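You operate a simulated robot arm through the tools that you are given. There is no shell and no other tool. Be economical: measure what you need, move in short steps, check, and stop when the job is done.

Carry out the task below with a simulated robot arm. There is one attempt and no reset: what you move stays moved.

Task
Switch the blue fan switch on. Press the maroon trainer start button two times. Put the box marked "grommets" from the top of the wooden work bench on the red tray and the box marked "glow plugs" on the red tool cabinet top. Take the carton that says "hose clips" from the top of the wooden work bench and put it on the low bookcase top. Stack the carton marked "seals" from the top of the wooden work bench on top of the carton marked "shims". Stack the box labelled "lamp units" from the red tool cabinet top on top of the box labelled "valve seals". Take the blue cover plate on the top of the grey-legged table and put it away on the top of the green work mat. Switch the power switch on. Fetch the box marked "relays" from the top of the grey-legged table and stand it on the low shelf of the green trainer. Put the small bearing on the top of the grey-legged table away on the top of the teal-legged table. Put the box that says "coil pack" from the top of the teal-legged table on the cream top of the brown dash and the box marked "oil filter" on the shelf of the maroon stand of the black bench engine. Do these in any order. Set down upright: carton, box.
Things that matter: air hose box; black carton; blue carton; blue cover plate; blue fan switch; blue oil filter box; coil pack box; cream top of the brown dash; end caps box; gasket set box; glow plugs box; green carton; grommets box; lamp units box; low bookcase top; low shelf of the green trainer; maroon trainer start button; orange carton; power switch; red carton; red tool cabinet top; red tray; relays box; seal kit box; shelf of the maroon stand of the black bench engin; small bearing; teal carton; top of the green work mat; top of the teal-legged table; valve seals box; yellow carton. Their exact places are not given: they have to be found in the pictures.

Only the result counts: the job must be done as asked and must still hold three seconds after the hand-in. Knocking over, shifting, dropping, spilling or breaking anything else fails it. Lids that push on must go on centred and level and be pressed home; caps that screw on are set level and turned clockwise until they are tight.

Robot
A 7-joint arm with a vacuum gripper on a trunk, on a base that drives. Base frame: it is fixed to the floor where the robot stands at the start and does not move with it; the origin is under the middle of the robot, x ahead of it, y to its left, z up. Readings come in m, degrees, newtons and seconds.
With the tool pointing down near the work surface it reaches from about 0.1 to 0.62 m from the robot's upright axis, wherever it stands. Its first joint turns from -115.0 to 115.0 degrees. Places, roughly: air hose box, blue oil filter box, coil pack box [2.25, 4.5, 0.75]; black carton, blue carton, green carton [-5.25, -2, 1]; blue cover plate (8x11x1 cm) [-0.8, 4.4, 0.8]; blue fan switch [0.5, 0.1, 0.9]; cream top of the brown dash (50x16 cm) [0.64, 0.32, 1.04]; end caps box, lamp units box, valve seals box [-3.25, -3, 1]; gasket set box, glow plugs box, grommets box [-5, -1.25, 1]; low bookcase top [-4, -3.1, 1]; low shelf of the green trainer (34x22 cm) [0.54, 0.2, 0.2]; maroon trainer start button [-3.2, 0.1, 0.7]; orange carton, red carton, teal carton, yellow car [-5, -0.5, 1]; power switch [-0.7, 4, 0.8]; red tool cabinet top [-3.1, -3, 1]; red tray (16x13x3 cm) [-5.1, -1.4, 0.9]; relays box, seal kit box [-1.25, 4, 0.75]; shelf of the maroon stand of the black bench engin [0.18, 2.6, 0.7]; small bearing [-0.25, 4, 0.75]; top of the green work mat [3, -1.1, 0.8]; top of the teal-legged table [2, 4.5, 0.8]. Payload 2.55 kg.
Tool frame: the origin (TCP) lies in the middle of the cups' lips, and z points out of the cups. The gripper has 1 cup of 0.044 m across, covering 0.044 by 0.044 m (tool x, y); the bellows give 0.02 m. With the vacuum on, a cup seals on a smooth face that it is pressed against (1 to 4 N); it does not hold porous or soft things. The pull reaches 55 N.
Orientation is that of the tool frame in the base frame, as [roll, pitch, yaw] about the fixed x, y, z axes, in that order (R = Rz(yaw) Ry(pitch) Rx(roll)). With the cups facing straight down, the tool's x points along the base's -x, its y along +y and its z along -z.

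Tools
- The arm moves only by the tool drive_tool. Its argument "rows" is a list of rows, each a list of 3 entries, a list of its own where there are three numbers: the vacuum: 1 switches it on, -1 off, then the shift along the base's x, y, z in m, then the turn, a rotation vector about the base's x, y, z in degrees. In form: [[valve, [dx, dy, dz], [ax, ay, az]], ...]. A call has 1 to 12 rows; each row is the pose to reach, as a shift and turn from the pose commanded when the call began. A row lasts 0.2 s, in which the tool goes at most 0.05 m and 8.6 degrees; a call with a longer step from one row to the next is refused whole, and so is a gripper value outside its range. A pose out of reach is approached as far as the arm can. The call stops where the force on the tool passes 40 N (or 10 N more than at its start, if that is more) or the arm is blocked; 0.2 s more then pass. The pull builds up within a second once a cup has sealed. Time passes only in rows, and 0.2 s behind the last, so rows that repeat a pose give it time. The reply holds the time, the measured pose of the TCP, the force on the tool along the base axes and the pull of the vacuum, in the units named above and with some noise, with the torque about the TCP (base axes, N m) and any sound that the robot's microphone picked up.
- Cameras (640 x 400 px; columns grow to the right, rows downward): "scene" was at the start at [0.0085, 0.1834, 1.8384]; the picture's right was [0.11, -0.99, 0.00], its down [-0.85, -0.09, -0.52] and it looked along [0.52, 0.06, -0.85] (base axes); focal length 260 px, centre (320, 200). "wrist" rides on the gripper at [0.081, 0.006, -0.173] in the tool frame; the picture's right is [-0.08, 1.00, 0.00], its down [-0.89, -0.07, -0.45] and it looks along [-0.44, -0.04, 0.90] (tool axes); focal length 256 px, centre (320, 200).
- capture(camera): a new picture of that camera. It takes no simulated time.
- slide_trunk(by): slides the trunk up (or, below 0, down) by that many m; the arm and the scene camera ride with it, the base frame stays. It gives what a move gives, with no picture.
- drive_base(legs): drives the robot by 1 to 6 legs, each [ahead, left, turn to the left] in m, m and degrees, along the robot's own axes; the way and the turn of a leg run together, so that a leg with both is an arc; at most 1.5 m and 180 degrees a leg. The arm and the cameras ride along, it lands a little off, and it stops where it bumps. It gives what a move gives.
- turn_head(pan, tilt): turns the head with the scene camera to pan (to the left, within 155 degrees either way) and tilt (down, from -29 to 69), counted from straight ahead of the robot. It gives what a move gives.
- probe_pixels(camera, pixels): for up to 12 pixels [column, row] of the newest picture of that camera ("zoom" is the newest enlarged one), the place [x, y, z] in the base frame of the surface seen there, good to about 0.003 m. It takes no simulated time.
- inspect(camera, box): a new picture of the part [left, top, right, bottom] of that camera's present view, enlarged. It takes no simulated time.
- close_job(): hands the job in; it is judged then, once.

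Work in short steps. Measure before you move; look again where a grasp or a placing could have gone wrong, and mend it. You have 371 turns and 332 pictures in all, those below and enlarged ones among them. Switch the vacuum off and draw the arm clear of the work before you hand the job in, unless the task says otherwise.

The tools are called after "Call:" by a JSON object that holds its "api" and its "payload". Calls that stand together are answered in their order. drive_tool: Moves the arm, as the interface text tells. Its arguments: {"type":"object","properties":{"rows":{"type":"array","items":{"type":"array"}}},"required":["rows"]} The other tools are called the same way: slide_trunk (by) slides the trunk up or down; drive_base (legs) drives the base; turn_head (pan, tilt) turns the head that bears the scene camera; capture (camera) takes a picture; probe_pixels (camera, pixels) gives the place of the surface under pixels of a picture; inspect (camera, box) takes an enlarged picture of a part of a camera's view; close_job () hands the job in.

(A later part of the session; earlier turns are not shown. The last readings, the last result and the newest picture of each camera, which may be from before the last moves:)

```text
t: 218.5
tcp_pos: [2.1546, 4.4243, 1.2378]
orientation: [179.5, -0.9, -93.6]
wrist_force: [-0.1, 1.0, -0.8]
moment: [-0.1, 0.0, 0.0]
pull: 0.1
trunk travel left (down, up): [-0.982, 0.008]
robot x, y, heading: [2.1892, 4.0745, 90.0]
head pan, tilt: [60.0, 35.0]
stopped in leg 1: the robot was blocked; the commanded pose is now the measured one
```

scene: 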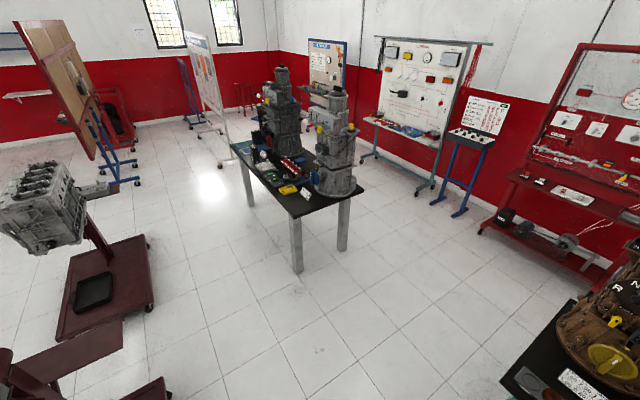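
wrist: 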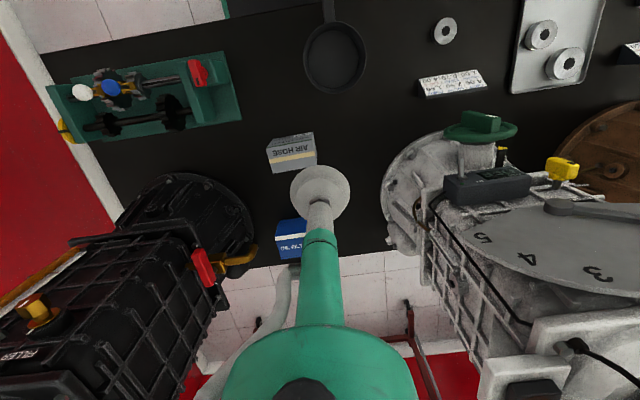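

The base was blocked at y=4.075. I look at what is in front of the base before going on.

Call:
{"api": "drive_base", "payload": {"legs": [[-0.015, 0, 0]]}}

Call:
{"api": "capture", "payload": {"camera": "wrist"}}

Call:
{"api": "turn_head", "payload": {"pan": 0, "tilt": 69}}

Call:
{"api": "capture", "payload": {"camera": "scene"}}

```text
t: 219.3
tcp_pos: [2.1537, 4.4068, 1.238]
orientation: [179.5, -0.8, -93.7]
wrist_force: [0.4, -0.2, 0.1]
moment: [-0.04, 0.03, 0.0]
pull: 0.0
trunk travel left (down, up): [-0.982, 0.008]
robot x, y, heading: [2.1905, 4.0611, 90.1]
head pan, tilt: [60.0, 35.0]
```

```text
266 pictures are left
```

wrist: 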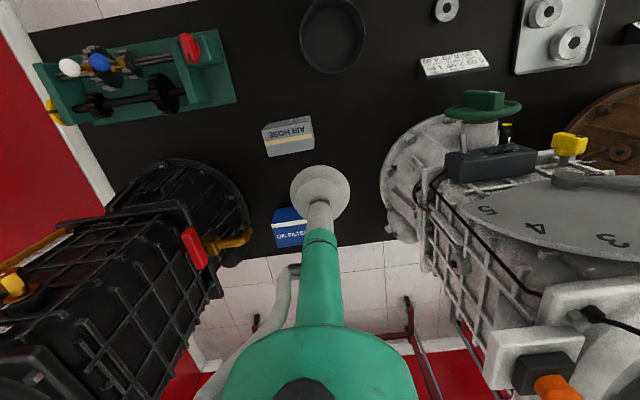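

```text
t: 220.6
tcp_pos: [2.1547, 4.4057, 1.2381]
orientation: [179.4, -0.7, -93.6]
wrist_force: [0.3, 0.1, -1.2]
moment: [-0.01, -0.02, -0.04]
pull: 0.0
trunk travel left (down, up): [-0.982, 0.008]
robot x, y, heading: [2.1909, 4.0616, 89.8]
head pan, tilt: [0.0, 68.8]
```

```text
265 pictures are left
```

scene: 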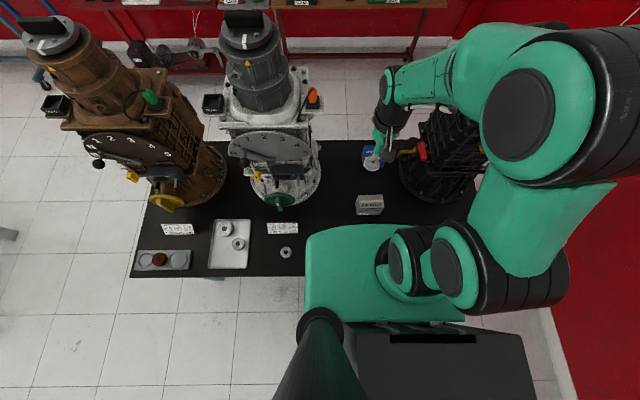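

I probe the dark column box and carriage to see what reaches the table edge (front y≈4.16).

Call:
{"api": "probe_pixels", "payload": {"camera": "scene", "pixels": [[440, 340], [440, 328], [380, 360], [340, 315], [330, 235], [400, 318], [310, 280], [285, 253]]}}

```text
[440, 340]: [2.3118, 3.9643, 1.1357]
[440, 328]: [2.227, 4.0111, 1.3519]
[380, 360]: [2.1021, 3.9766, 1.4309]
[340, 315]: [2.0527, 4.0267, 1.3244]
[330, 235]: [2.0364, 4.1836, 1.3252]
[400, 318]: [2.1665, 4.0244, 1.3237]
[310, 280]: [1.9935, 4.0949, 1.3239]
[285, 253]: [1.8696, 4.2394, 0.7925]
```

What blocked was under the table at the base's front, so I stay here. I lower the trunk 0.15 m, then extend with a 30° yaw so that the wrist camera clears the brass lever.

Call:
{"api": "slide_trunk", "payload": {"by": -0.16}}

Call:
{"api": "drive_tool", "payload": {"rows": [[-1, [0.01, 0.045, 0], [0, 0, -7]], [-1, [0.02, 0.09, 0], [0, 0, -14]], [-1, [0.04, 0.13, 0], [0, 0, -21]], [-1, [0.06, 0.17, 0], [0, 0, -28]], [-1, [0.08, 0.21, 0], [0, 0, -30]], [-1, [0.091, 0.25, 0], [0, 0, -30]], [-1, [0.091, 0.261, -0.03], [0, 0, -30]], [-1, [0.091, 0.261, -0.06], [0, 0, -30]], [-1, [0.091, 0.261, -0.1], [0, 0, -30]], [-1, [0.091, 0.261, -0.14], [0, 0, -30]]]}}

Call:
{"api": "capture", "payload": {"camera": "wrist"}}

```text
t: 222.4
tcp_pos: [2.1558, 4.4053, 1.077]
orientation: [179.5, -0.7, -93.6]
wrist_force: [-0.2, -0.1, 0.0]
moment: [-0.01, 0.01, 0.04]
pull: 0.1
trunk travel left (down, up): [-0.822, 0.168]
robot x, y, heading: [2.1899, 4.0591, 89.8]
head pan, tilt: [0.0, 68.8]
```

```text
t: 224.6
tcp_pos: [2.2478, 4.6655, 0.9369]
orientation: [179.4, -0.7, -123.7]
wrist_force: [0.4, 0.7, -0.1]
moment: [-0.03, -0.04, -0.01]
pull: 0.1
out of reach, approached as far as the arm can: row 5, 6, 7, 8
trunk travel left (down, up): [-0.822, 0.168]
robot x, y, heading: [2.1917, 4.057, 90.1]
head pan, tilt: [0.0, 68.8]
```

```text
264 pictures are left
```

wrist: 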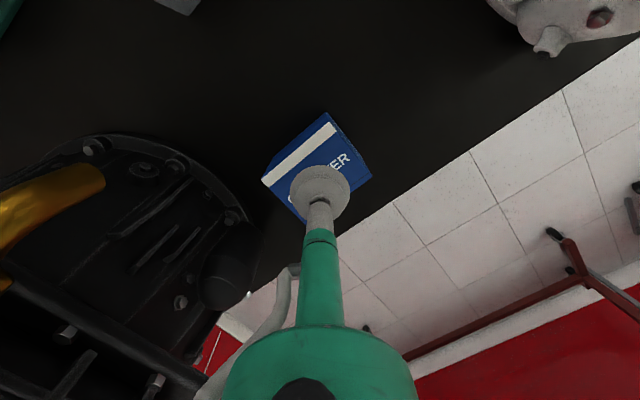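

The cup hovers over the blue box at (2.248, 4.666). I check the box top corners.

Call:
{"api": "probe_pixels", "payload": {"camera": "wrist", "pixels": [[266, 181], [325, 118], [350, 150], [297, 214], [345, 175], [285, 190]]}}

```text
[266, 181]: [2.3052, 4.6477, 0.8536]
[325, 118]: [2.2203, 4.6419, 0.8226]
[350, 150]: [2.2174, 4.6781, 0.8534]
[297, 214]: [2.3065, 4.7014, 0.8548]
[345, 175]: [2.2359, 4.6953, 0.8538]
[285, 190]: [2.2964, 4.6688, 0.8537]
```

Good overlap. I press down to z≈0.852 with the vacuum on and lift.

Call:
{"api": "drive_tool", "payload": {"rows": [[1, [0.003, 0.003, -0.04], [0, 0, 0]], [1, [0.003, 0.003, -0.072], [0, 0, 0]], [1, [0.003, 0.003, -0.085], [0, 0, 0]], [1, [0.003, 0.003, -0.085], [0, 0, 0]], [1, [0.003, 0.003, -0.085], [0, 0, 0]], [1, [0.003, 0.003, -0.085], [0, 0, 0]], [1, [0.003, 0.003, -0.085], [0, 0, 0]], [1, [0.003, 0.003, -0.05], [0, 0, 0]], [1, [0.003, 0.003, -0.01], [0, 0, 0]], [1, [0, -0.02, 0.02], [0, 0, 0]]]}}

```text
t: 226.8
tcp_pos: [2.2457, 4.645, 0.9572]
orientation: [179.4, -0.6, -123.6]
wrist_force: [-0.4, -0.3, -3.4]
moment: [0.0, 0.05, 0.01]
pull: 55.3
trunk travel left (down, up): [-0.822, 0.168]
robot x, y, heading: [2.1876, 4.0578, 90.0]
head pan, tilt: [0.0, 68.8]
```

Held with 3.4 N. I raise by trunk, retract toward the robot with reverse yaw, and back out.

Call:
{"api": "drive_tool", "payload": {"rows": [[1, [-0.04, -0.02, 0.0], [0, 0, 0]], [1, [-0.06, -0.04, 0.03], [0, 0, 0]]]}}

Call:
{"api": "slide_trunk", "payload": {"by": 0.15}}

Call:
{"api": "drive_tool", "payload": {"rows": [[1, [0, -0.045, 0], [0, 0, 7]], [1, [0, -0.09, 0], [0, 0, 14]], [1, [0, -0.135, 0], [0, 0, 21]], [1, [0, -0.18, 0], [0, 0, 28]], [1, [0, -0.22, 0], [0, 0, 30]]]}}

Call:
{"api": "drive_base", "payload": {"legs": [[-0.47, 0, 0]]}}

Call:
{"api": "turn_head", "payload": {"pan": 0, "tilt": 45}}

Call:
{"api": "capture", "payload": {"camera": "scene"}}

Call:
{"api": "capture", "payload": {"camera": "wrist"}}

```text
t: 227.4
tcp_pos: [2.1854, 4.6046, 0.9865]
orientation: [179.3, -0.6, -123.7]
wrist_force: [0.7, -0.1, -3.8]
moment: [-0.03, 0.02, 0.0]
pull: 54.9
trunk travel left (down, up): [-0.822, 0.168]
robot x, y, heading: [2.192, 4.0595, 90.2]
head pan, tilt: [0.0, 68.8]
```

```text
t: 229.2
tcp_pos: [2.1856, 4.6087, 1.1359]
orientation: [179.4, -0.7, -123.6]
wrist_force: [-0.6, 0.6, -2.8]
moment: [-0.04, 0.02, 0.0]
pull: 54.9
trunk travel left (down, up): [-0.972, 0.018]
robot x, y, heading: [2.1873, 4.062, 89.9]
head pan, tilt: [0.0, 68.8]
```

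```text
t: 230.4
tcp_pos: [2.1845, 4.3843, 1.138]
orientation: [179.3, -0.6, -93.5]
wrist_force: [0.0, -0.4, -4.1]
moment: [-0.05, 0.01, 0.0]
pull: 54.8
trunk travel left (down, up): [-0.972, 0.018]
robot x, y, heading: [2.1889, 4.0626, 90.3]
head pan, tilt: [0.0, 68.8]
```

```text
t: 233.2
tcp_pos: [2.1847, 3.916, 1.1383]
orientation: [179.4, -0.7, -94.1]
wrist_force: [-0.1, 0.4, -2.9]
moment: [-0.06, 0.05, -0.01]
pull: 55.2
trunk travel left (down, up): [-0.972, 0.018]
robot x, y, heading: [2.1878, 3.5893, 89.4]
head pan, tilt: [0.0, 68.8]
```

```text
t: 234.1
tcp_pos: [2.1857, 3.916, 1.1376]
orientation: [179.4, -0.7, -94.1]
wrist_force: [-0.7, 0.6, -3.2]
moment: [-0.06, 0.02, 0.03]
pull: 55.1
trunk travel left (down, up): [-0.972, 0.018]
robot x, y, heading: [2.1872, 3.5911, 89.6]
head pan, tilt: [0.0, 45.0]
```

```text
263 pictures are left
```

scene: 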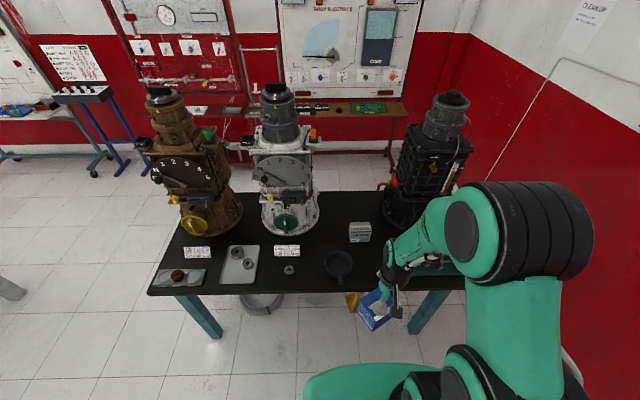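

```text
262 pictures are left
```

wrist: 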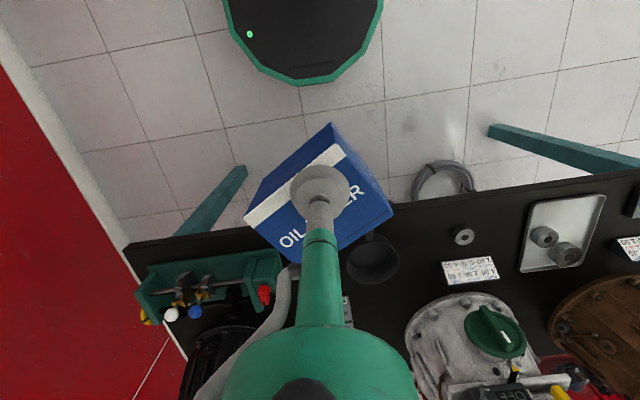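

Everything else on the table is undisturbed. I drive to the corridor south of the black bench engine's stand.

Call:
{"api": "drive_base", "payload": {"legs": [[-0.15, 0.69, 0.5], [-1.5, 0, 0], [-0.17, 0, 0], [0, 1.35, 0]]}}

Call:
{"api": "turn_head", "payload": {"pan": 0, "tilt": 45}}

Call:
{"api": "capture", "payload": {"camera": "scene"}}

```text
t: 252.3
tcp_pos: [0.1376, 2.1172, 1.1372]
orientation: [179.4, -0.7, -92.9]
wrist_force: [0.2, -0.3, -3.7]
moment: [-0.06, 0.01, 0.02]
pull: 55.1
trunk travel left (down, up): [-0.972, 0.018]
robot x, y, heading: [0.1539, 1.794, 90.8]
head pan, tilt: [0.0, 45.0]
```

```text
t: 252.9
tcp_pos: [0.1373, 2.1171, 1.1373]
orientation: [179.4, -0.7, -92.9]
wrist_force: [-0.3, 0.2, -2.6]
moment: [-0.07, 0.02, -0.05]
pull: 55.0
trunk travel left (down, up): [-0.972, 0.018]
robot x, y, heading: [0.1458, 1.7889, 90.5]
head pan, tilt: [0.0, 45.0]
```

```text
261 pictures are left
```

scene: 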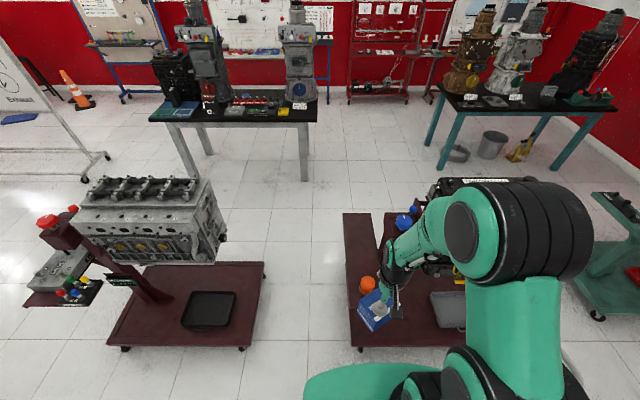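

Call:
{"api": "inspect", "payload": {"camera": "scene", "box": [320, 190, 480, 310]}}

Call:
{"api": "probe_pixels", "payload": {"camera": "scene", "pixels": [[350, 220], [360, 240], [370, 215], [355, 270], [367, 284], [375, 245], [345, 215], [385, 225], [348, 300]]}}

Call:
{"api": "capture", "payload": {"camera": "wrist"}}

```text
3.33 times, centred on (400, 250) of scene
```

zoom: 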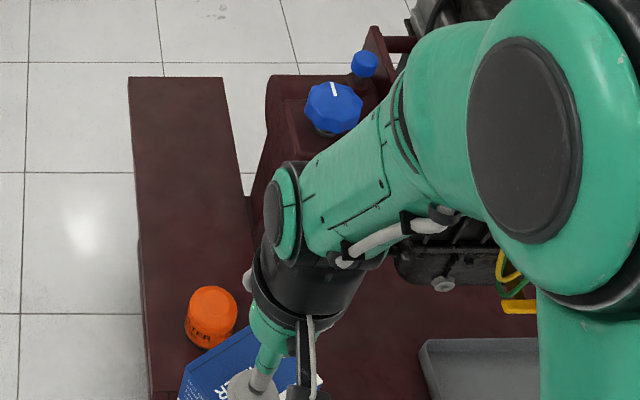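

```text
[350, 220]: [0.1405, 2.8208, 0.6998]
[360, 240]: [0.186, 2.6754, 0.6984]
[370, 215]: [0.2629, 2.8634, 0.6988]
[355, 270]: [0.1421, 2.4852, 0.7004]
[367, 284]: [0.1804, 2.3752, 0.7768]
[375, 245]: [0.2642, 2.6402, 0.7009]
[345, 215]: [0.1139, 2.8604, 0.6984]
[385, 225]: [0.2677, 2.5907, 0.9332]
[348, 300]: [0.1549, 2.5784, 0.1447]
```

```text
259 pictures are left
```

wrist: 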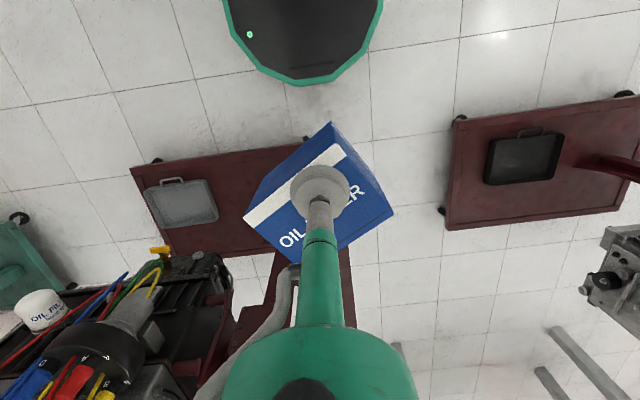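

The shelf is at z≈0.699, spanning x 0.11–0.27, y 2.35–2.86, with an orange filter near (0.18, 2.375). I drive 0.2 m closer and look at the post's clearance.

Call:
{"api": "drive_base", "payload": {"legs": [[0.2, 0.03, 0]]}}

Call:
{"api": "capture", "payload": {"camera": "wrist"}}

Call:
{"api": "turn_head", "payload": {"pan": -12, "tilt": 55}}

Call:
{"api": "capture", "payload": {"camera": "scene"}}

```text
t: 254.5
tcp_pos: [0.1034, 2.3177, 1.1387]
orientation: [179.3, -0.8, -92.7]
wrist_force: [0.4, 1.0, -4.4]
moment: [-0.08, 0.0, 0.0]
pull: 55.1
trunk travel left (down, up): [-0.972, 0.018]
robot x, y, heading: [0.1125, 1.9912, 90.8]
head pan, tilt: [0.0, 45.0]
```

```text
258 pictures are left
```

wrist: 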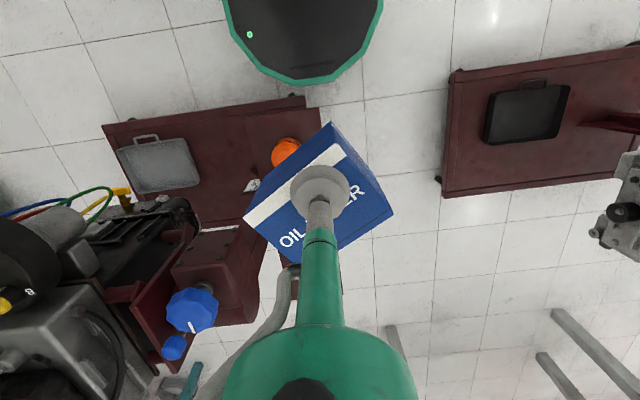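

```text
t: 255.2
tcp_pos: [0.1047, 2.3194, 1.1382]
orientation: [179.4, -0.6, -92.7]
wrist_force: [-0.1, 0.5, -2.5]
moment: [-0.12, 0.03, 0.01]
pull: 55.1
trunk travel left (down, up): [-0.972, 0.018]
robot x, y, heading: [0.1139, 1.9949, 91.1]
head pan, tilt: [-12.0, 55.0]
```

```text
257 pictures are left
```

scene: 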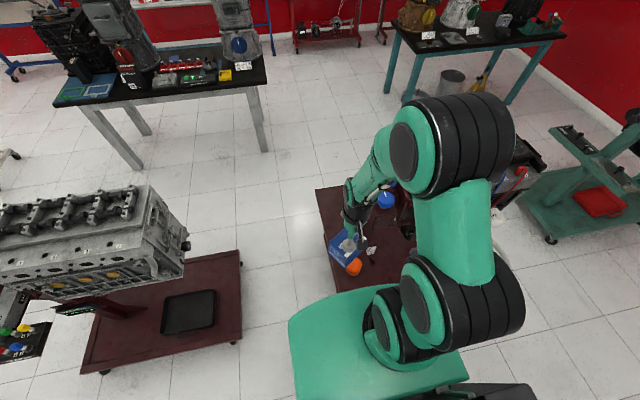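

I probe the post and knob edges in the wrist picture.

Call:
{"api": "probe_pixels", "payload": {"camera": "wrist", "pixels": [[255, 240], [257, 300], [250, 320], [215, 315], [205, 290], [250, 183], [285, 150], [300, 130], [345, 270], [330, 300]]}}

```text
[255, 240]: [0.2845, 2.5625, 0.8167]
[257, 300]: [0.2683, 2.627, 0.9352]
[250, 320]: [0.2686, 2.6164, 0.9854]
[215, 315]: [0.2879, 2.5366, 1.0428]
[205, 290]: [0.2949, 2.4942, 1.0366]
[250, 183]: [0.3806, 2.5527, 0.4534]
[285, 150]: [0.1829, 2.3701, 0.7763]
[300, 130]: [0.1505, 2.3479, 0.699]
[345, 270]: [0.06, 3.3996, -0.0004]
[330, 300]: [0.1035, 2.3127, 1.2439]
```

Post begins at x≈0.265. I slide down 0.2 m, extend to (0.18, 2.56), and check.

Call:
{"api": "slide_trunk", "payload": {"by": -0.2}}

Call:
{"api": "drive_tool", "payload": {"rows": [[1, [0.015, 0.045, 0], [0, 0, -6]], [1, [0.03, 0.09, 0], [0, 0, -12]], [1, [0.045, 0.135, 0], [0, 0, -18]], [1, [0.06, 0.18, 0], [0, 0, -24]], [1, [0.075, 0.225, 0], [0, 0, -30]], [1, [0.075, 0.242, -0.02], [0, 0, -30]]]}}

Call:
{"api": "capture", "payload": {"camera": "wrist"}}

```text
t: 257.4
tcp_pos: [0.1036, 2.319, 0.9378]
orientation: [179.4, -0.7, -92.7]
wrist_force: [-0.5, -0.3, -3.4]
moment: [-0.07, 0.0, 0.0]
pull: 54.7
trunk travel left (down, up): [-0.772, 0.218]
robot x, y, heading: [0.1155, 1.9945, 91.0]
head pan, tilt: [-12.0, 55.0]
```

```text
t: 258.8
tcp_pos: [0.18, 2.5609, 0.9161]
orientation: [179.3, -0.8, -122.8]
wrist_force: [-0.9, 0.3, -3.5]
moment: [-0.08, 0.06, 0.0]
pull: 55.0
trunk travel left (down, up): [-0.772, 0.218]
robot x, y, heading: [0.1147, 1.9909, 90.8]
head pan, tilt: [-12.0, 55.0]
```

```text
256 pictures are left
```

wrist: 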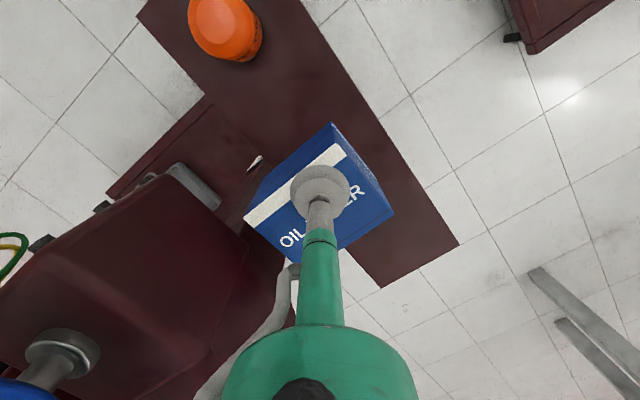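

The box is over the shelf. I lower it to the shelf and check contact force.

Call:
{"api": "drive_tool", "payload": {"rows": [[1, [-0.005, 0, -0.04], [0, 0, 0]], [1, [-0.005, 0, -0.08], [0, 0, 0]], [1, [-0.005, 0, -0.11], [0, 0, 0]], [1, [-0.005, 0, -0.123], [0, 0, 0]], [1, [-0.005, 0, -0.129], [0, 0, 0]], [1, [-0.005, 0, -0.129], [0, 0, 0]]]}}

```text
t: 260.2
tcp_pos: [0.1751, 2.5606, 0.7882]
orientation: [179.3, -0.8, -122.6]
wrist_force: [0.1, 0.7, -4.0]
moment: [-0.05, 0.05, -0.01]
pull: 54.7
trunk travel left (down, up): [-0.772, 0.218]
robot x, y, heading: [0.1104, 1.9906, 91.1]
head pan, tilt: [-12.0, 55.0]
```

Not yet in contact (still -4 N). I lower in 2 mm steps.

Call:
{"api": "drive_tool", "payload": {"rows": [[1, [0, 0, -0.002], [0, 0, 0]], [1, [0, 0, -0.004], [0, 0, 0]], [1, [0, 0, -0.004], [0, 0, 0]]]}}

```text
t: 261.0
tcp_pos: [0.1748, 2.5603, 0.7865]
orientation: [179.3, -0.6, -122.6]
wrist_force: [-2.1, -4.1, 8.2]
moment: [0.29, -0.56, -0.14]
pull: 54.7
trunk travel left (down, up): [-0.772, 0.218]
robot x, y, heading: [0.1167, 1.9898, 90.8]
head pan, tilt: [-12.0, 55.0]
```

In contact now. I release and lift away.

Call:
{"api": "drive_tool", "payload": {"rows": [[1, [0, 0, 0.002], [0, 0, 0]], [-1, [0, 0, 0.002], [0, 0, 0]], [-1, [0, 0, 0.002], [0, 0, 0]], [-1, [0, 0, 0.002], [0, 0, 0]], [-1, [0, 0, 0.01], [0, 0, 0]], [-1, [0, 0, 0.04], [0, 0, 0]], [-1, [0, 0, 0.08], [0, 0, 0]], [-1, [-0.03, -0.02, 0.11], [0, 0, 0]], [-1, [-0.05, -0.06, 0.12], [0, 0, 6]], [-1, [-0.06, -0.1, 0.12], [0, 0, 12]], [-1, [-0.06, -0.145, 0.12], [0, 0, 18]], [-1, [-0.06, -0.19, 0.12], [0, 0, 24]]]}}

Call:
{"api": "capture", "payload": {"camera": "wrist"}}

```text
t: 263.6
tcp_pos: [0.1146, 2.3683, 0.9056]
orientation: [179.4, -0.5, -98.6]
wrist_force: [0.4, -0.8, -0.2]
moment: [0.0, -0.04, 0.02]
pull: 0.0
trunk travel left (down, up): [-0.772, 0.218]
robot x, y, heading: [0.1148, 1.9954, 90.6]
head pan, tilt: [-12.0, 55.0]
```

```text
255 pictures are left
```

wrist: 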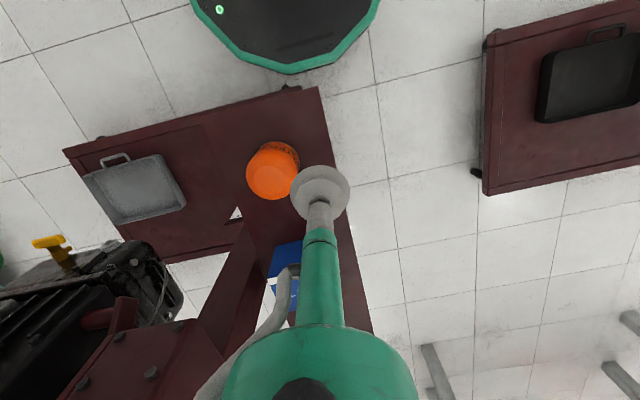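

The oil filter box stands on the shelf. Now to the grey-legged table for the relays box, by the east route.

Call:
{"api": "slide_trunk", "payload": {"by": 0.2}}

Call:
{"api": "drive_base", "payload": {"legs": [[-0.22, 0, -0.6], [0, -1.39, 0], [1.5, 0, 0], [0.12, 0, 0], [0, 1.5, 0]]}}

Call:
{"api": "turn_head", "payload": {"pan": 60, "tilt": 35}}

Call:
{"api": "capture", "payload": {"camera": "scene"}}

```text
t: 265.8
tcp_pos: [0.1141, 2.3704, 1.1051]
orientation: [179.4, -0.7, -98.7]
wrist_force: [0.9, 0.2, -0.7]
moment: [0.0, -0.01, 0.02]
pull: 0.0
trunk travel left (down, up): [-0.972, 0.018]
robot x, y, heading: [0.1147, 1.9923, 90.8]
head pan, tilt: [-12.0, 55.0]
```

```text
t: 288.9
tcp_pos: [0.0074, 3.7954, 1.1051]
orientation: [179.4, -0.7, -100.7]
wrist_force: [0.1, 0.0, 1.6]
moment: [0.01, -0.03, -0.02]
pull: 0.1
trunk travel left (down, up): [-0.972, 0.018]
robot x, y, heading: [-0.0073, 3.4192, 88.7]
head pan, tilt: [-12.0, 55.0]
```

```text
t: 290.3
tcp_pos: [0.0083, 3.7957, 1.1056]
orientation: [179.5, -0.6, -100.7]
wrist_force: [-0.1, 0.6, 0.8]
moment: [0.03, 0.0, -0.01]
pull: 0.1
trunk travel left (down, up): [-0.972, 0.018]
robot x, y, heading: [-0.0085, 3.4185, 88.9]
head pan, tilt: [60.0, 35.0]
```

```text
254 pictures are left
```

scene: 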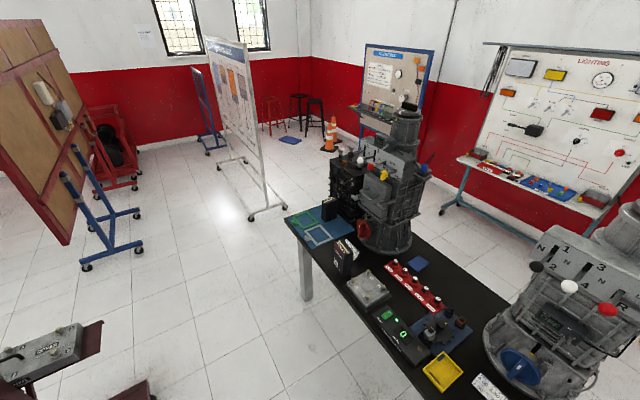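

The black relays box should be the one on the blue mat at (328,210). I drive left to x≈-1.15.

Call:
{"api": "drive_base", "payload": {"legs": [[0, 1.15, 1]]}}

Call:
{"api": "capture", "payload": {"camera": "wrist"}}

Call:
{"api": "turn_head", "payload": {"pan": 20, "tilt": 45}}

Call:
{"api": "capture", "payload": {"camera": "scene"}}

```text
t: 296.1
tcp_pos: [-1.1419, 3.8122, 1.1057]
orientation: [179.3, -0.7, -100.0]
wrist_force: [0.9, 1.0, -0.6]
moment: [0.02, 0.0, -0.02]
pull: 0.1
trunk travel left (down, up): [-0.972, 0.018]
robot x, y, heading: [-1.151, 3.4341, 89.5]
head pan, tilt: [60.0, 35.0]
```

```text
253 pictures are left
```

wrist: 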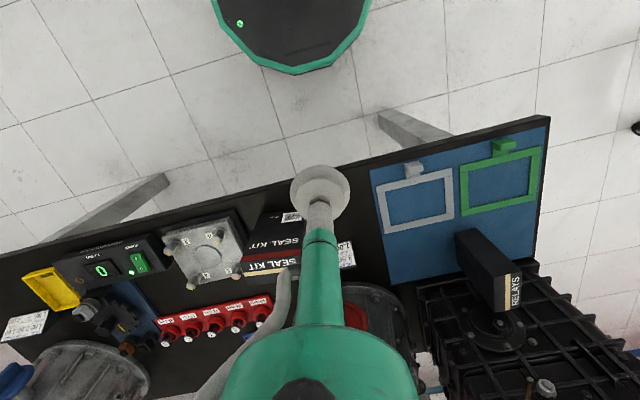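

```text
t: 297.2
tcp_pos: [-1.1416, 3.813, 1.106]
orientation: [179.4, -0.7, -100.0]
wrist_force: [-0.2, 0.0, 0.4]
moment: [-0.02, 0.03, -0.03]
pull: 0.1
trunk travel left (down, up): [-0.972, 0.018]
robot x, y, heading: [-1.1517, 3.436, 89.5]
head pan, tilt: [20.0, 45.0]
```

```text
252 pictures are left
```

scene: 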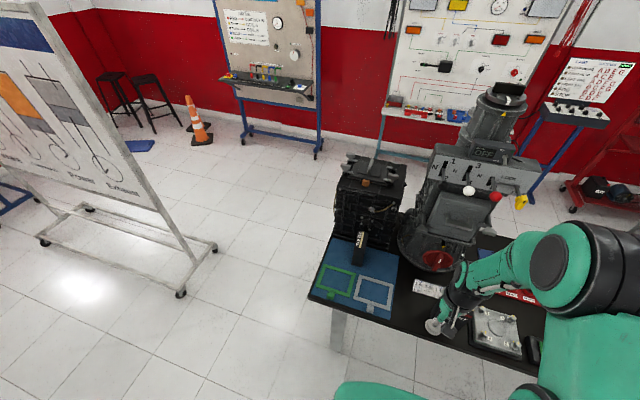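

The RELAYS box shows at wrist (495,275). I measure it and its surroundings.

Call:
{"api": "inspect", "payload": {"camera": "wrist", "box": [430, 200, 550, 340]}}

Call:
{"api": "probe_pixels", "payload": {"camera": "wrist", "pixels": [[470, 250], [495, 260], [493, 283], [517, 277], [500, 300], [520, 290], [520, 300], [460, 235], [440, 305], [535, 305], [380, 320], [400, 260]]}}

```text
2.86 times, centred on (490, 270) of wrist
```

zoom: 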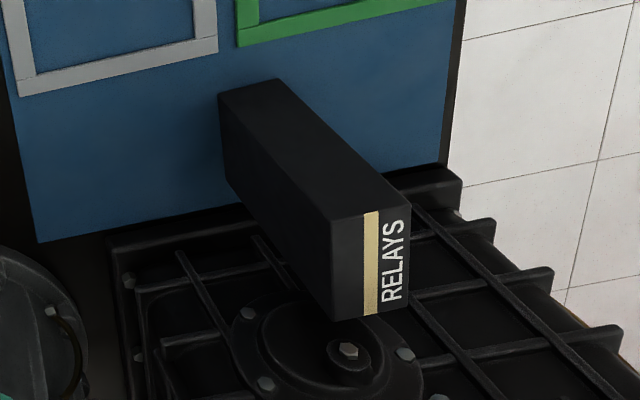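

```text
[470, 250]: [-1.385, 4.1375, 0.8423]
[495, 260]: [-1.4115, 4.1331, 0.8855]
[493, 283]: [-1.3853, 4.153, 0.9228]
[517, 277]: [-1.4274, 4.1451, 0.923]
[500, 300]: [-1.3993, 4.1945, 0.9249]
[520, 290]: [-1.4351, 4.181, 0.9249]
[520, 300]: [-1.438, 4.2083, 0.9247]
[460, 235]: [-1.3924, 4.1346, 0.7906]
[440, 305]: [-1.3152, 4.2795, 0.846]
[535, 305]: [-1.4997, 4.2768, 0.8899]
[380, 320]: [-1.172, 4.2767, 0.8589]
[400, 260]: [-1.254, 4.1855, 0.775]
```

I probe the top's centre and edge midpoints.

Call:
{"api": "probe_pixels", "payload": {"camera": "zoom", "pixels": [[371, 263], [335, 222], [405, 210], [405, 305], [337, 315], [335, 270], [407, 260], [371, 216], [371, 308]]}}

```text
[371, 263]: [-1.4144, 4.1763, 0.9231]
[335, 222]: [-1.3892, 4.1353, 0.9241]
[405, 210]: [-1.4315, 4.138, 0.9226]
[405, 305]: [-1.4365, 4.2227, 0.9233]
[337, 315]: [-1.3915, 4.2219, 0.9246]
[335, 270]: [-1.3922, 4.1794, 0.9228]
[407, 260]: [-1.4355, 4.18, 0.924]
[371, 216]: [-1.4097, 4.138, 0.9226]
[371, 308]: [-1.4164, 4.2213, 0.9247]
```

The top centre is (-1.413, 4.178, 0.924). I check how tall and near the black gearbox is behind it.

Call:
{"api": "probe_pixels", "payload": {"camera": "scene", "pixels": [[345, 185], [370, 190], [395, 190], [345, 215], [375, 220], [395, 225], [355, 165], [361, 238]]}}

Call:
{"api": "inspect", "payload": {"camera": "scene", "box": [300, 130, 460, 330]}}

```text
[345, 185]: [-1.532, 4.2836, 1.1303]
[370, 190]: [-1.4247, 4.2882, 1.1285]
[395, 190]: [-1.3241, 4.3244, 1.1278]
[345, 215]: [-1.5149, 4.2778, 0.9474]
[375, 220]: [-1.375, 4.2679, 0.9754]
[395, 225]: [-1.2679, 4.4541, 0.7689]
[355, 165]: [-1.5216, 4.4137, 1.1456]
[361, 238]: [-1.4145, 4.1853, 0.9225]
```

```text
2.00 times, centred on (380, 230) of scene
```

zoom: 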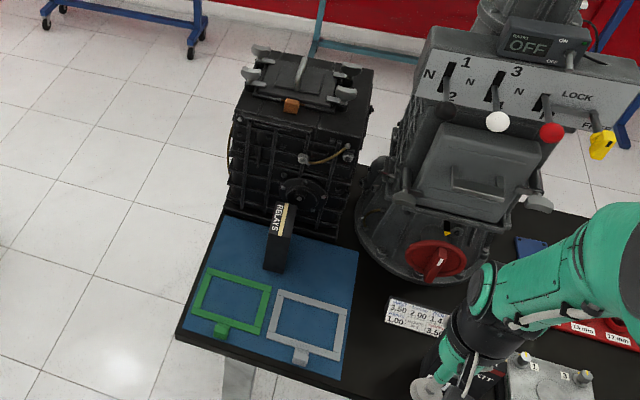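

There is about 0.1 m to the gearbox. I drive left and slightly ahead to stand in front of the relays box.

Call:
{"api": "drive_base", "payload": {"legs": [[0.17, 0.24, 0.5]]}}

Call:
{"api": "slide_trunk", "payload": {"by": -0.1}}

Call:
{"api": "capture", "payload": {"camera": "wrist"}}

```text
t: 299.2
tcp_pos: [-1.3846, 3.9854, 1.1057]
orientation: [179.5, -0.6, -99.7]
wrist_force: [-0.3, -0.1, -0.7]
moment: [0.01, -0.01, 0.0]
pull: 0.0
trunk travel left (down, up): [-0.972, 0.018]
robot x, y, heading: [-1.3916, 3.6123, 90.1]
head pan, tilt: [20.0, 45.0]
```

```text
t: 300.6
tcp_pos: [-1.3849, 3.9848, 1.0053]
orientation: [179.4, -0.7, -99.6]
wrist_force: [-0.1, -0.6, -0.7]
moment: [-0.01, 0.04, -0.02]
pull: 0.1
trunk travel left (down, up): [-0.872, 0.118]
robot x, y, heading: [-1.3884, 3.6106, 90.1]
head pan, tilt: [20.0, 45.0]
```

```text
249 pictures are left
```

wrist: 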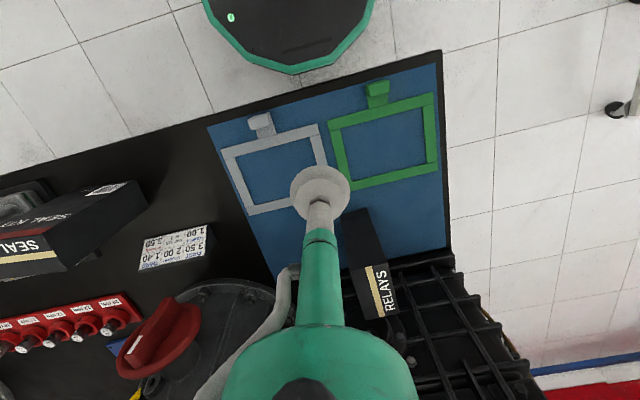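

I extend over the box top at (-1.413, 4.165) and pause above it.

Call:
{"api": "drive_tool", "payload": {"rows": [[-1, [-0.01, 0.045, 0], [0, 0, 3]], [-1, [-0.02, 0.09, 0], [0, 0, 6]], [-1, [-0.028, 0.135, 0], [0, 0, 9]], [-1, [-0.028, 0.18, 0], [0, 0, 9]], [-1, [-0.028, 0.18, -0.03], [0, 0, 9]]]}}

Call:
{"api": "capture", "payload": {"camera": "wrist"}}

Call:
{"api": "probe_pixels", "payload": {"camera": "wrist", "pixels": [[300, 165], [340, 165], [320, 150], [295, 200], [345, 195], [320, 160]]}}

```text
t: 301.8
tcp_pos: [-1.4125, 4.1645, 0.9743]
orientation: [179.5, -0.7, -90.6]
wrist_force: [0.0, 0.2, 0.9]
moment: [-0.06, 0.01, 0.02]
pull: 0.0
trunk travel left (down, up): [-0.872, 0.118]
robot x, y, heading: [-1.3926, 3.6103, 90.0]
head pan, tilt: [20.0, 45.0]
```

```text
248 pictures are left
```

wrist: 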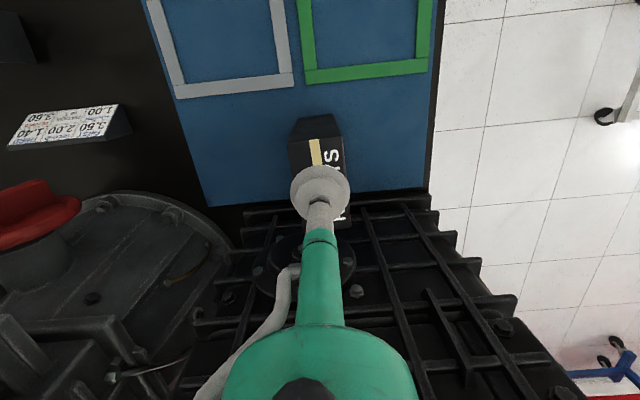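

```text
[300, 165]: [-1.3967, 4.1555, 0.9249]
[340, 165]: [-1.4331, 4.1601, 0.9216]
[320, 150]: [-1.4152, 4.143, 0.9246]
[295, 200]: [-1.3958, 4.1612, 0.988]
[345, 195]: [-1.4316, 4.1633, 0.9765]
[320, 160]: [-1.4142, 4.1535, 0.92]
```

Centred on the box. I press, seal and lift straight up.

Call:
{"api": "drive_tool", "payload": {"rows": [[1, [0, 0, -0.035], [0, 0, 0]], [1, [0, 0, -0.048], [0, 0, 0]], [1, [0, 0, -0.054], [0, 0, 0]], [1, [0, 0, -0.054], [0, 0, 0]], [1, [0, 0, -0.054], [0, 0, 0]], [1, [0, 0, -0.054], [0, 0, 0]], [1, [0, 0, -0.054], [0, 0, 0]], [1, [0, 0, -0.02], [0, 0, 0]], [1, [0, 0, 0.02], [0, 0, 0]], [1, [0, -0.02, 0.05], [0, 0, 0]]]}}

```text
t: 304.0
tcp_pos: [-1.414, 4.141, 1.0264]
orientation: [179.4, -0.8, -90.6]
wrist_force: [-0.1, -1.0, -4.8]
moment: [-0.08, 0.01, 0.03]
pull: 54.7
trunk travel left (down, up): [-0.872, 0.118]
robot x, y, heading: [-1.3928, 3.6096, 89.9]
head pan, tilt: [20.0, 45.0]
```

Held (about 5 N). I retract, raise a little, and drive the long way round to the south of the green trainer.

Call:
{"api": "drive_tool", "payload": {"rows": [[1, [0.0, -0.045, 0.0], [0, 0, 0]], [1, [0, -0.09, 0], [0, 0, 0]], [1, [0, -0.135, 0], [0, 0, 0]], [1, [0, -0.18, 0], [0, 0, 0]]]}}

Call:
{"api": "slide_trunk", "payload": {"by": 0.1}}

Call:
{"api": "drive_base", "payload": {"legs": [[-0.19, 0, 0], [0, -1.5, 0], [0, -1.4, 0]]}}

```text
t: 305.0
tcp_pos: [-1.4138, 3.9612, 1.0252]
orientation: [179.4, -0.4, -90.6]
wrist_force: [-0.7, -0.6, -4.4]
moment: [-0.09, -0.04, -0.01]
pull: 54.9
trunk travel left (down, up): [-0.872, 0.118]
robot x, y, heading: [-1.3934, 3.6052, 90.2]
head pan, tilt: [20.0, 45.0]
```

```text
t: 306.3
tcp_pos: [-1.4131, 3.9646, 1.1246]
orientation: [179.3, -0.7, -90.5]
wrist_force: [0.9, 0.6, -4.5]
moment: [-0.1, 0.01, 0.03]
pull: 55.1
trunk travel left (down, up): [-0.972, 0.018]
robot x, y, heading: [-1.393, 3.6072, 90.0]
head pan, tilt: [20.0, 45.0]
```

```text
t: 321.7
tcp_pos: [1.5471, 3.749, 1.1258]
orientation: [179.4, -0.6, -90.6]
wrist_force: [-0.5, 0.1, -4.5]
moment: [-0.11, 0.0, -0.01]
pull: 55.1
trunk travel left (down, up): [-0.972, 0.018]
robot x, y, heading: [1.5682, 3.3956, 89.9]
head pan, tilt: [20.0, 45.0]
```

I continue south to y≈-0.6 and west to x≈0.47.

Call:
{"api": "drive_base", "payload": {"legs": [[-1.5, 0.03, 0], [-1.5, 0, 0], [-1.05, 0, 0], [0, 1.06, 0]]}}

Call:
{"api": "turn_head", "payload": {"pan": -5, "tilt": 55}}

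Call:
{"api": "capture", "payload": {"camera": "scene"}}

Call:
{"api": "capture", "payload": {"camera": "wrist"}}

```text
refused: leg 1 is longer than a leg can be; nothing moved
```

```text
t: 322.6
tcp_pos: [1.547, 3.7505, 1.1245]
orientation: [179.4, -0.7, -90.7]
wrist_force: [0.2, -0.5, -5.2]
moment: [-0.11, 0.0, -0.01]
pull: 55.3
trunk travel left (down, up): [-0.972, 0.018]
robot x, y, heading: [1.5664, 3.3944, 89.8]
head pan, tilt: [-5.0, 55.0]
```

```text
247 pictures are left
```

scene: 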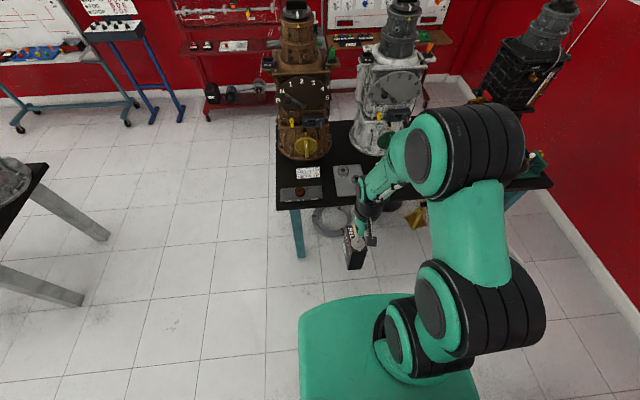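

```text
246 pictures are left
```

wrist: 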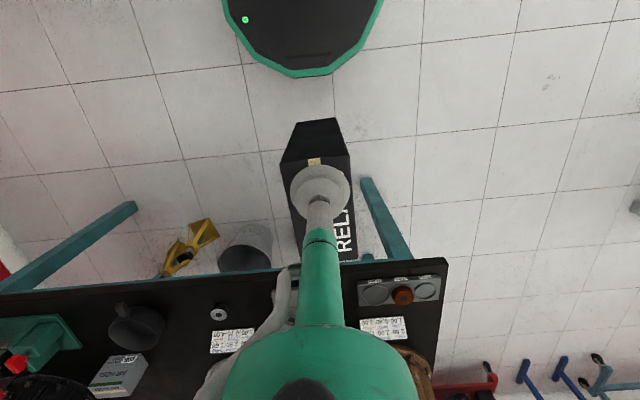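

The first leg was a hair too long. I resend with 1.45 m legs.

Call:
{"api": "drive_base", "payload": {"legs": [[-1.45, 0.03, 0], [-1.45, 0, 0], [-1.15, 0, 0], [0, 1.06, 0]]}}

Call:
{"api": "capture", "payload": {"camera": "scene"}}

Call:
{"api": "capture", "payload": {"camera": "wrist"}}

```text
t: 347.1
tcp_pos: [0.5347, -0.2869, 1.1247]
orientation: [179.4, -0.7, -90.1]
wrist_force: [-0.1, 0.1, -5.2]
moment: [-0.09, -0.01, -0.01]
pull: 54.6
trunk travel left (down, up): [-0.972, 0.018]
robot x, y, heading: [0.5595, -0.6409, 90.5]
head pan, tilt: [-5.0, 55.0]
```

```text
245 pictures are left
```

scene: 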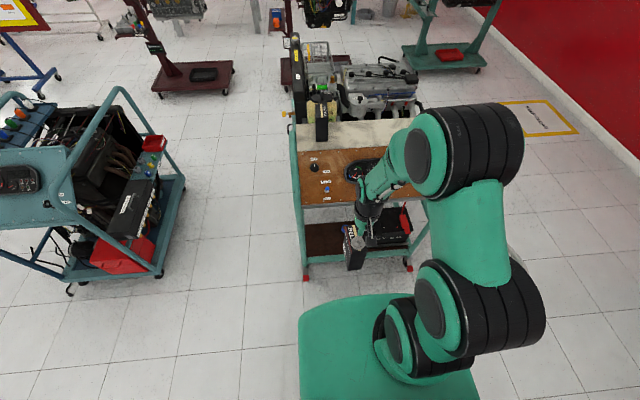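

```text
244 pictures are left
```

wrist: 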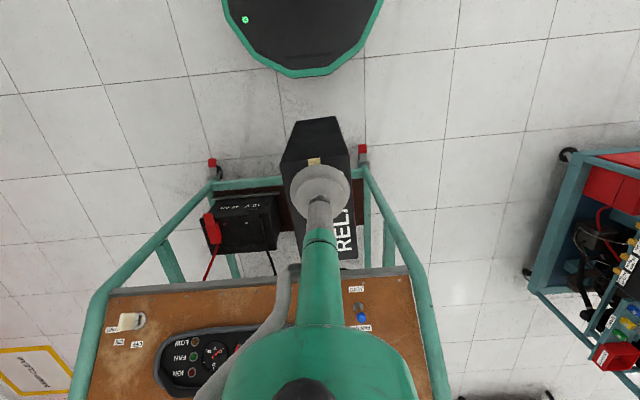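

I enlarge the low shelf in the scene picture and measure its free part.

Call:
{"api": "inspect", "payload": {"camera": "scene", "box": [280, 180, 440, 290]}}

Call:
{"api": "probe_pixels", "payload": {"camera": "scene", "pixels": [[309, 228], [309, 240], [309, 250], [330, 228], [330, 240], [330, 250], [345, 230], [300, 206], [345, 206], [320, 256]]}}

```text
3.64 times, centred on (360, 235) of scene
```

zoom: 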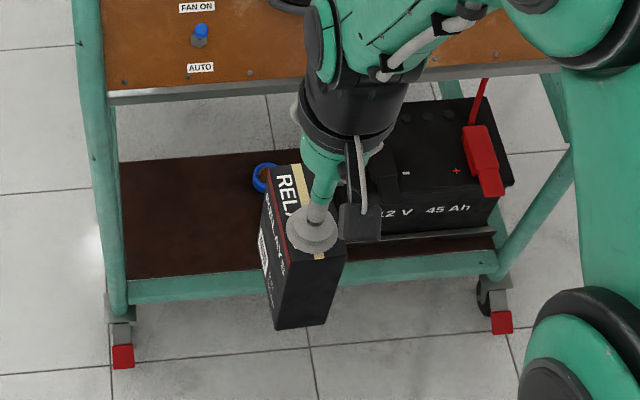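

```text
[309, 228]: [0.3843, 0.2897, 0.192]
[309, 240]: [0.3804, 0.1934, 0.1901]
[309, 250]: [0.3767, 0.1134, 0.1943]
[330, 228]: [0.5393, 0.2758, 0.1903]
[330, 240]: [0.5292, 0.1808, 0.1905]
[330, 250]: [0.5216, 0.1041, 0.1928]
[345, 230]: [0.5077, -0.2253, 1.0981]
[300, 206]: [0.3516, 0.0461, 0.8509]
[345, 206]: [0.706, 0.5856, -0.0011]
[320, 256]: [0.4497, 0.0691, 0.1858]
```

The free shelf area is x 0.38–0.53, y 0.10–0.28 at z≈0.191. I raise the tool relative to the carriage, shift left, then lower the trunk so that the arm can pass below the panel edge (z≈0.85).

Call:
{"api": "drive_tool", "payload": {"rows": [[1, [0, 0, 0.04], [0, 0, 0]], [1, [0, 0, 0.08], [0, 0, 0]], [1, [0, 0, 0.12], [0, 0, 0]]]}}

Call:
{"api": "drive_base", "payload": {"legs": [[0, 0.065, -0.5]]}}

Call:
{"api": "slide_trunk", "payload": {"by": -0.845}}

Call:
{"api": "capture", "payload": {"camera": "scene"}}

Call:
{"api": "capture", "payload": {"camera": "wrist"}}

```text
t: 347.9
tcp_pos: [0.5353, -0.2901, 1.2449]
orientation: [179.5, -0.7, -90.0]
wrist_force: [-0.8, 0.2, -4.2]
moment: [-0.11, -0.03, -0.01]
pull: 55.4
trunk travel left (down, up): [-0.972, 0.018]
robot x, y, heading: [0.5585, -0.6416, 90.4]
head pan, tilt: [-5.0, 55.0]
```

```text
t: 348.9
tcp_pos: [0.4746, -0.2884, 1.245]
orientation: [179.4, -0.8, -90.6]
wrist_force: [0.1, 0.4, -5.2]
moment: [-0.11, -0.04, 0.01]
pull: 55.0
trunk travel left (down, up): [-0.972, 0.018]
robot x, y, heading: [0.4964, -0.6429, 89.9]
head pan, tilt: [-5.0, 55.0]
```

```text
refused: -0.845 is not a number from -0.4 to 0.4
```

```text
242 pictures are left
```

scene: 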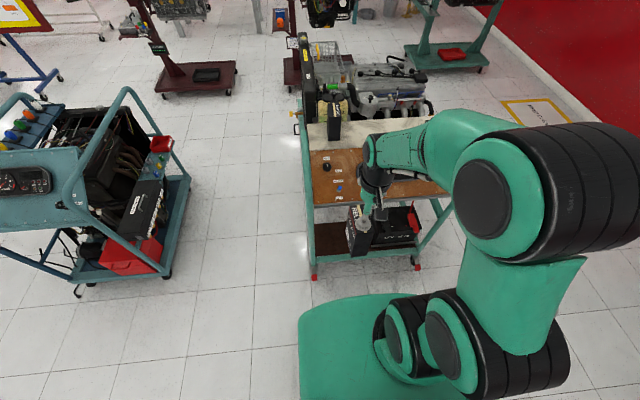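

```text
241 pictures are left
```

wrist: 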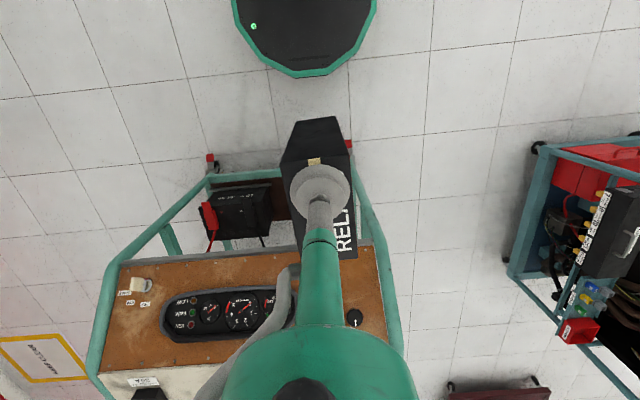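

Trunk slides are limited to 0.4 m, so I go down in three steps, and probe the arm's height.

Call:
{"api": "probe_pixels", "payload": {"camera": "scene", "pixels": [[490, 190], [560, 190], [500, 130], [440, 130], [395, 150], [375, 180], [375, 150], [450, 335]]}}

Call:
{"api": "slide_trunk", "payload": {"by": -0.4}}

Call:
{"api": "slide_trunk", "payload": {"by": -0.4}}

Call:
{"api": "capture", "payload": {"camera": "scene"}}

```text
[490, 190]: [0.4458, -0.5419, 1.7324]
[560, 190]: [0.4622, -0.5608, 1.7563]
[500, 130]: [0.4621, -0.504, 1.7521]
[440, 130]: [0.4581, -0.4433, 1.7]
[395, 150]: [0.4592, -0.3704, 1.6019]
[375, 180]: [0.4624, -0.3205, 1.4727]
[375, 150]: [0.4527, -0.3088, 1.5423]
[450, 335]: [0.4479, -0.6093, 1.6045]
```

```text
t: 352.7
tcp_pos: [0.4745, -0.2872, 0.8448]
orientation: [179.4, -0.7, -90.6]
wrist_force: [0.4, -0.4, -5.3]
moment: [-0.14, -0.03, -0.01]
pull: 55.1
trunk travel left (down, up): [-0.572, 0.418]
robot x, y, heading: [0.4944, -0.6447, 89.9]
head pan, tilt: [-5.0, 55.0]
```

```text
t: 356.6
tcp_pos: [0.474, -0.2882, 0.4446]
orientation: [179.4, -0.9, -90.5]
wrist_force: [0.1, 0.1, -5.3]
moment: [-0.11, -0.01, 0.04]
pull: 55.2
trunk travel left (down, up): [-0.172, 0.818]
robot x, y, heading: [0.4983, -0.639, 89.9]
head pan, tilt: [-5.0, 55.0]
```

```text
240 pictures are left
```

scene: 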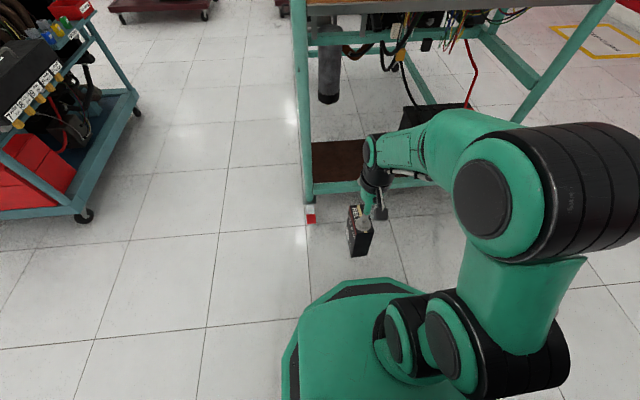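

A grey cylinder hangs below the dash at (328,80) and cables at (400,50). I probe these and the shelf from this low view.

Call:
{"api": "probe_pixels", "payload": {"camera": "scene", "pixels": [[328, 98], [328, 60], [315, 40], [385, 45], [355, 52], [420, 90], [330, 165], [345, 150], [330, 185], [420, 115], [340, 10], [380, 10]]}}

Call:
{"api": "inspect", "payload": {"camera": "scene", "box": [280, 0, 520, 230]}}

```text
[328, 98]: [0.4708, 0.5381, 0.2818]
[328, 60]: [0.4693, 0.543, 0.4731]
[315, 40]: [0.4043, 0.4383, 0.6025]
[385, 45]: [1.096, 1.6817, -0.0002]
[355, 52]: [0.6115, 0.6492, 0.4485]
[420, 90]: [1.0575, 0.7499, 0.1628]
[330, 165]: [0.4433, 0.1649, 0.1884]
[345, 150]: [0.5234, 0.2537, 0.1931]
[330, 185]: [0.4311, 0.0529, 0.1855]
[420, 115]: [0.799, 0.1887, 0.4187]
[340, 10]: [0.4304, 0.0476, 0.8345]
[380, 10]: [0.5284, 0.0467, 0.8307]
```

```text
1.74 times, centred on (400, 115) of scene
```

zoom: 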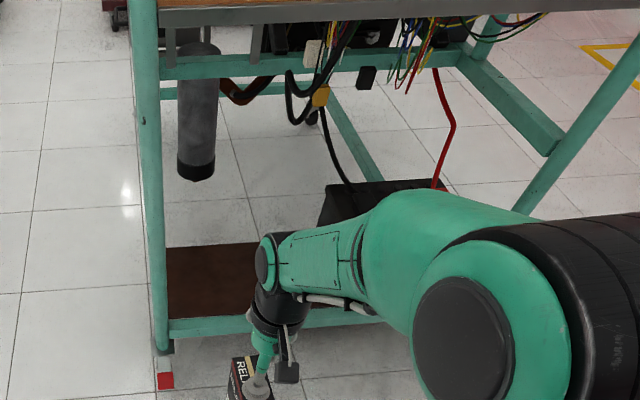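

The way in is clear. I lower 0.03 m more and drive ahead 0.33 m.

Call:
{"api": "slide_trunk", "payload": {"by": -0.03}}

Call:
{"api": "drive_base", "payload": {"legs": [[0.2, 0, 0], [0.13, 0, 0]]}}

Call:
{"api": "turn_head", "payload": {"pan": 0, "tilt": 50}}

Call:
{"api": "capture", "payload": {"camera": "scene"}}

Call:
{"api": "capture", "payload": {"camera": "wrist"}}

```text
t: 357.3
tcp_pos: [0.4745, -0.2881, 0.4153]
orientation: [179.4, -0.8, -90.7]
wrist_force: [0.4, -0.7, -5.0]
moment: [-0.1, 0.01, 0.02]
pull: 54.9
trunk travel left (down, up): [-0.142, 0.848]
robot x, y, heading: [0.4969, -0.6439, 89.8]
head pan, tilt: [-5.0, 55.0]
```

```text
t: 359.8
tcp_pos: [0.4748, 0.0408, 0.4161]
orientation: [179.4, -0.7, -90.6]
wrist_force: [0.9, -0.4, -5.6]
moment: [-0.1, 0.0, 0.03]
pull: 55.1
trunk travel left (down, up): [-0.142, 0.848]
robot x, y, heading: [0.493, -0.316, 90.1]
head pan, tilt: [-5.0, 55.0]
```

```text
t: 360.4
tcp_pos: [0.474, 0.0404, 0.4145]
orientation: [179.4, -0.9, -90.7]
wrist_force: [-0.5, -0.1, -4.7]
moment: [-0.11, -0.03, 0.01]
pull: 54.9
trunk travel left (down, up): [-0.142, 0.848]
robot x, y, heading: [0.4955, -0.3163, 90.0]
head pan, tilt: [0.0, 50.0]
```

```text
238 pictures are left
```

scene: 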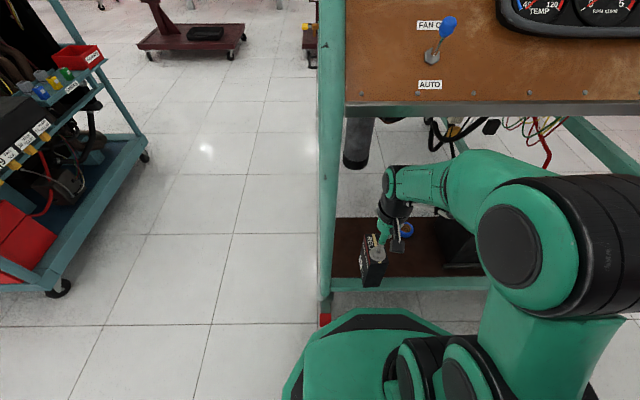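

```text
237 pictures are left
```

wrist: 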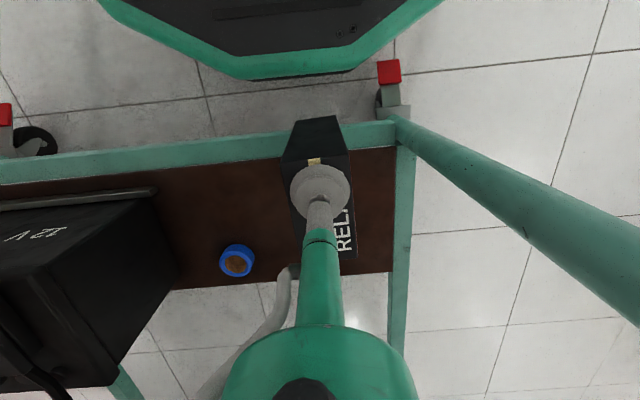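

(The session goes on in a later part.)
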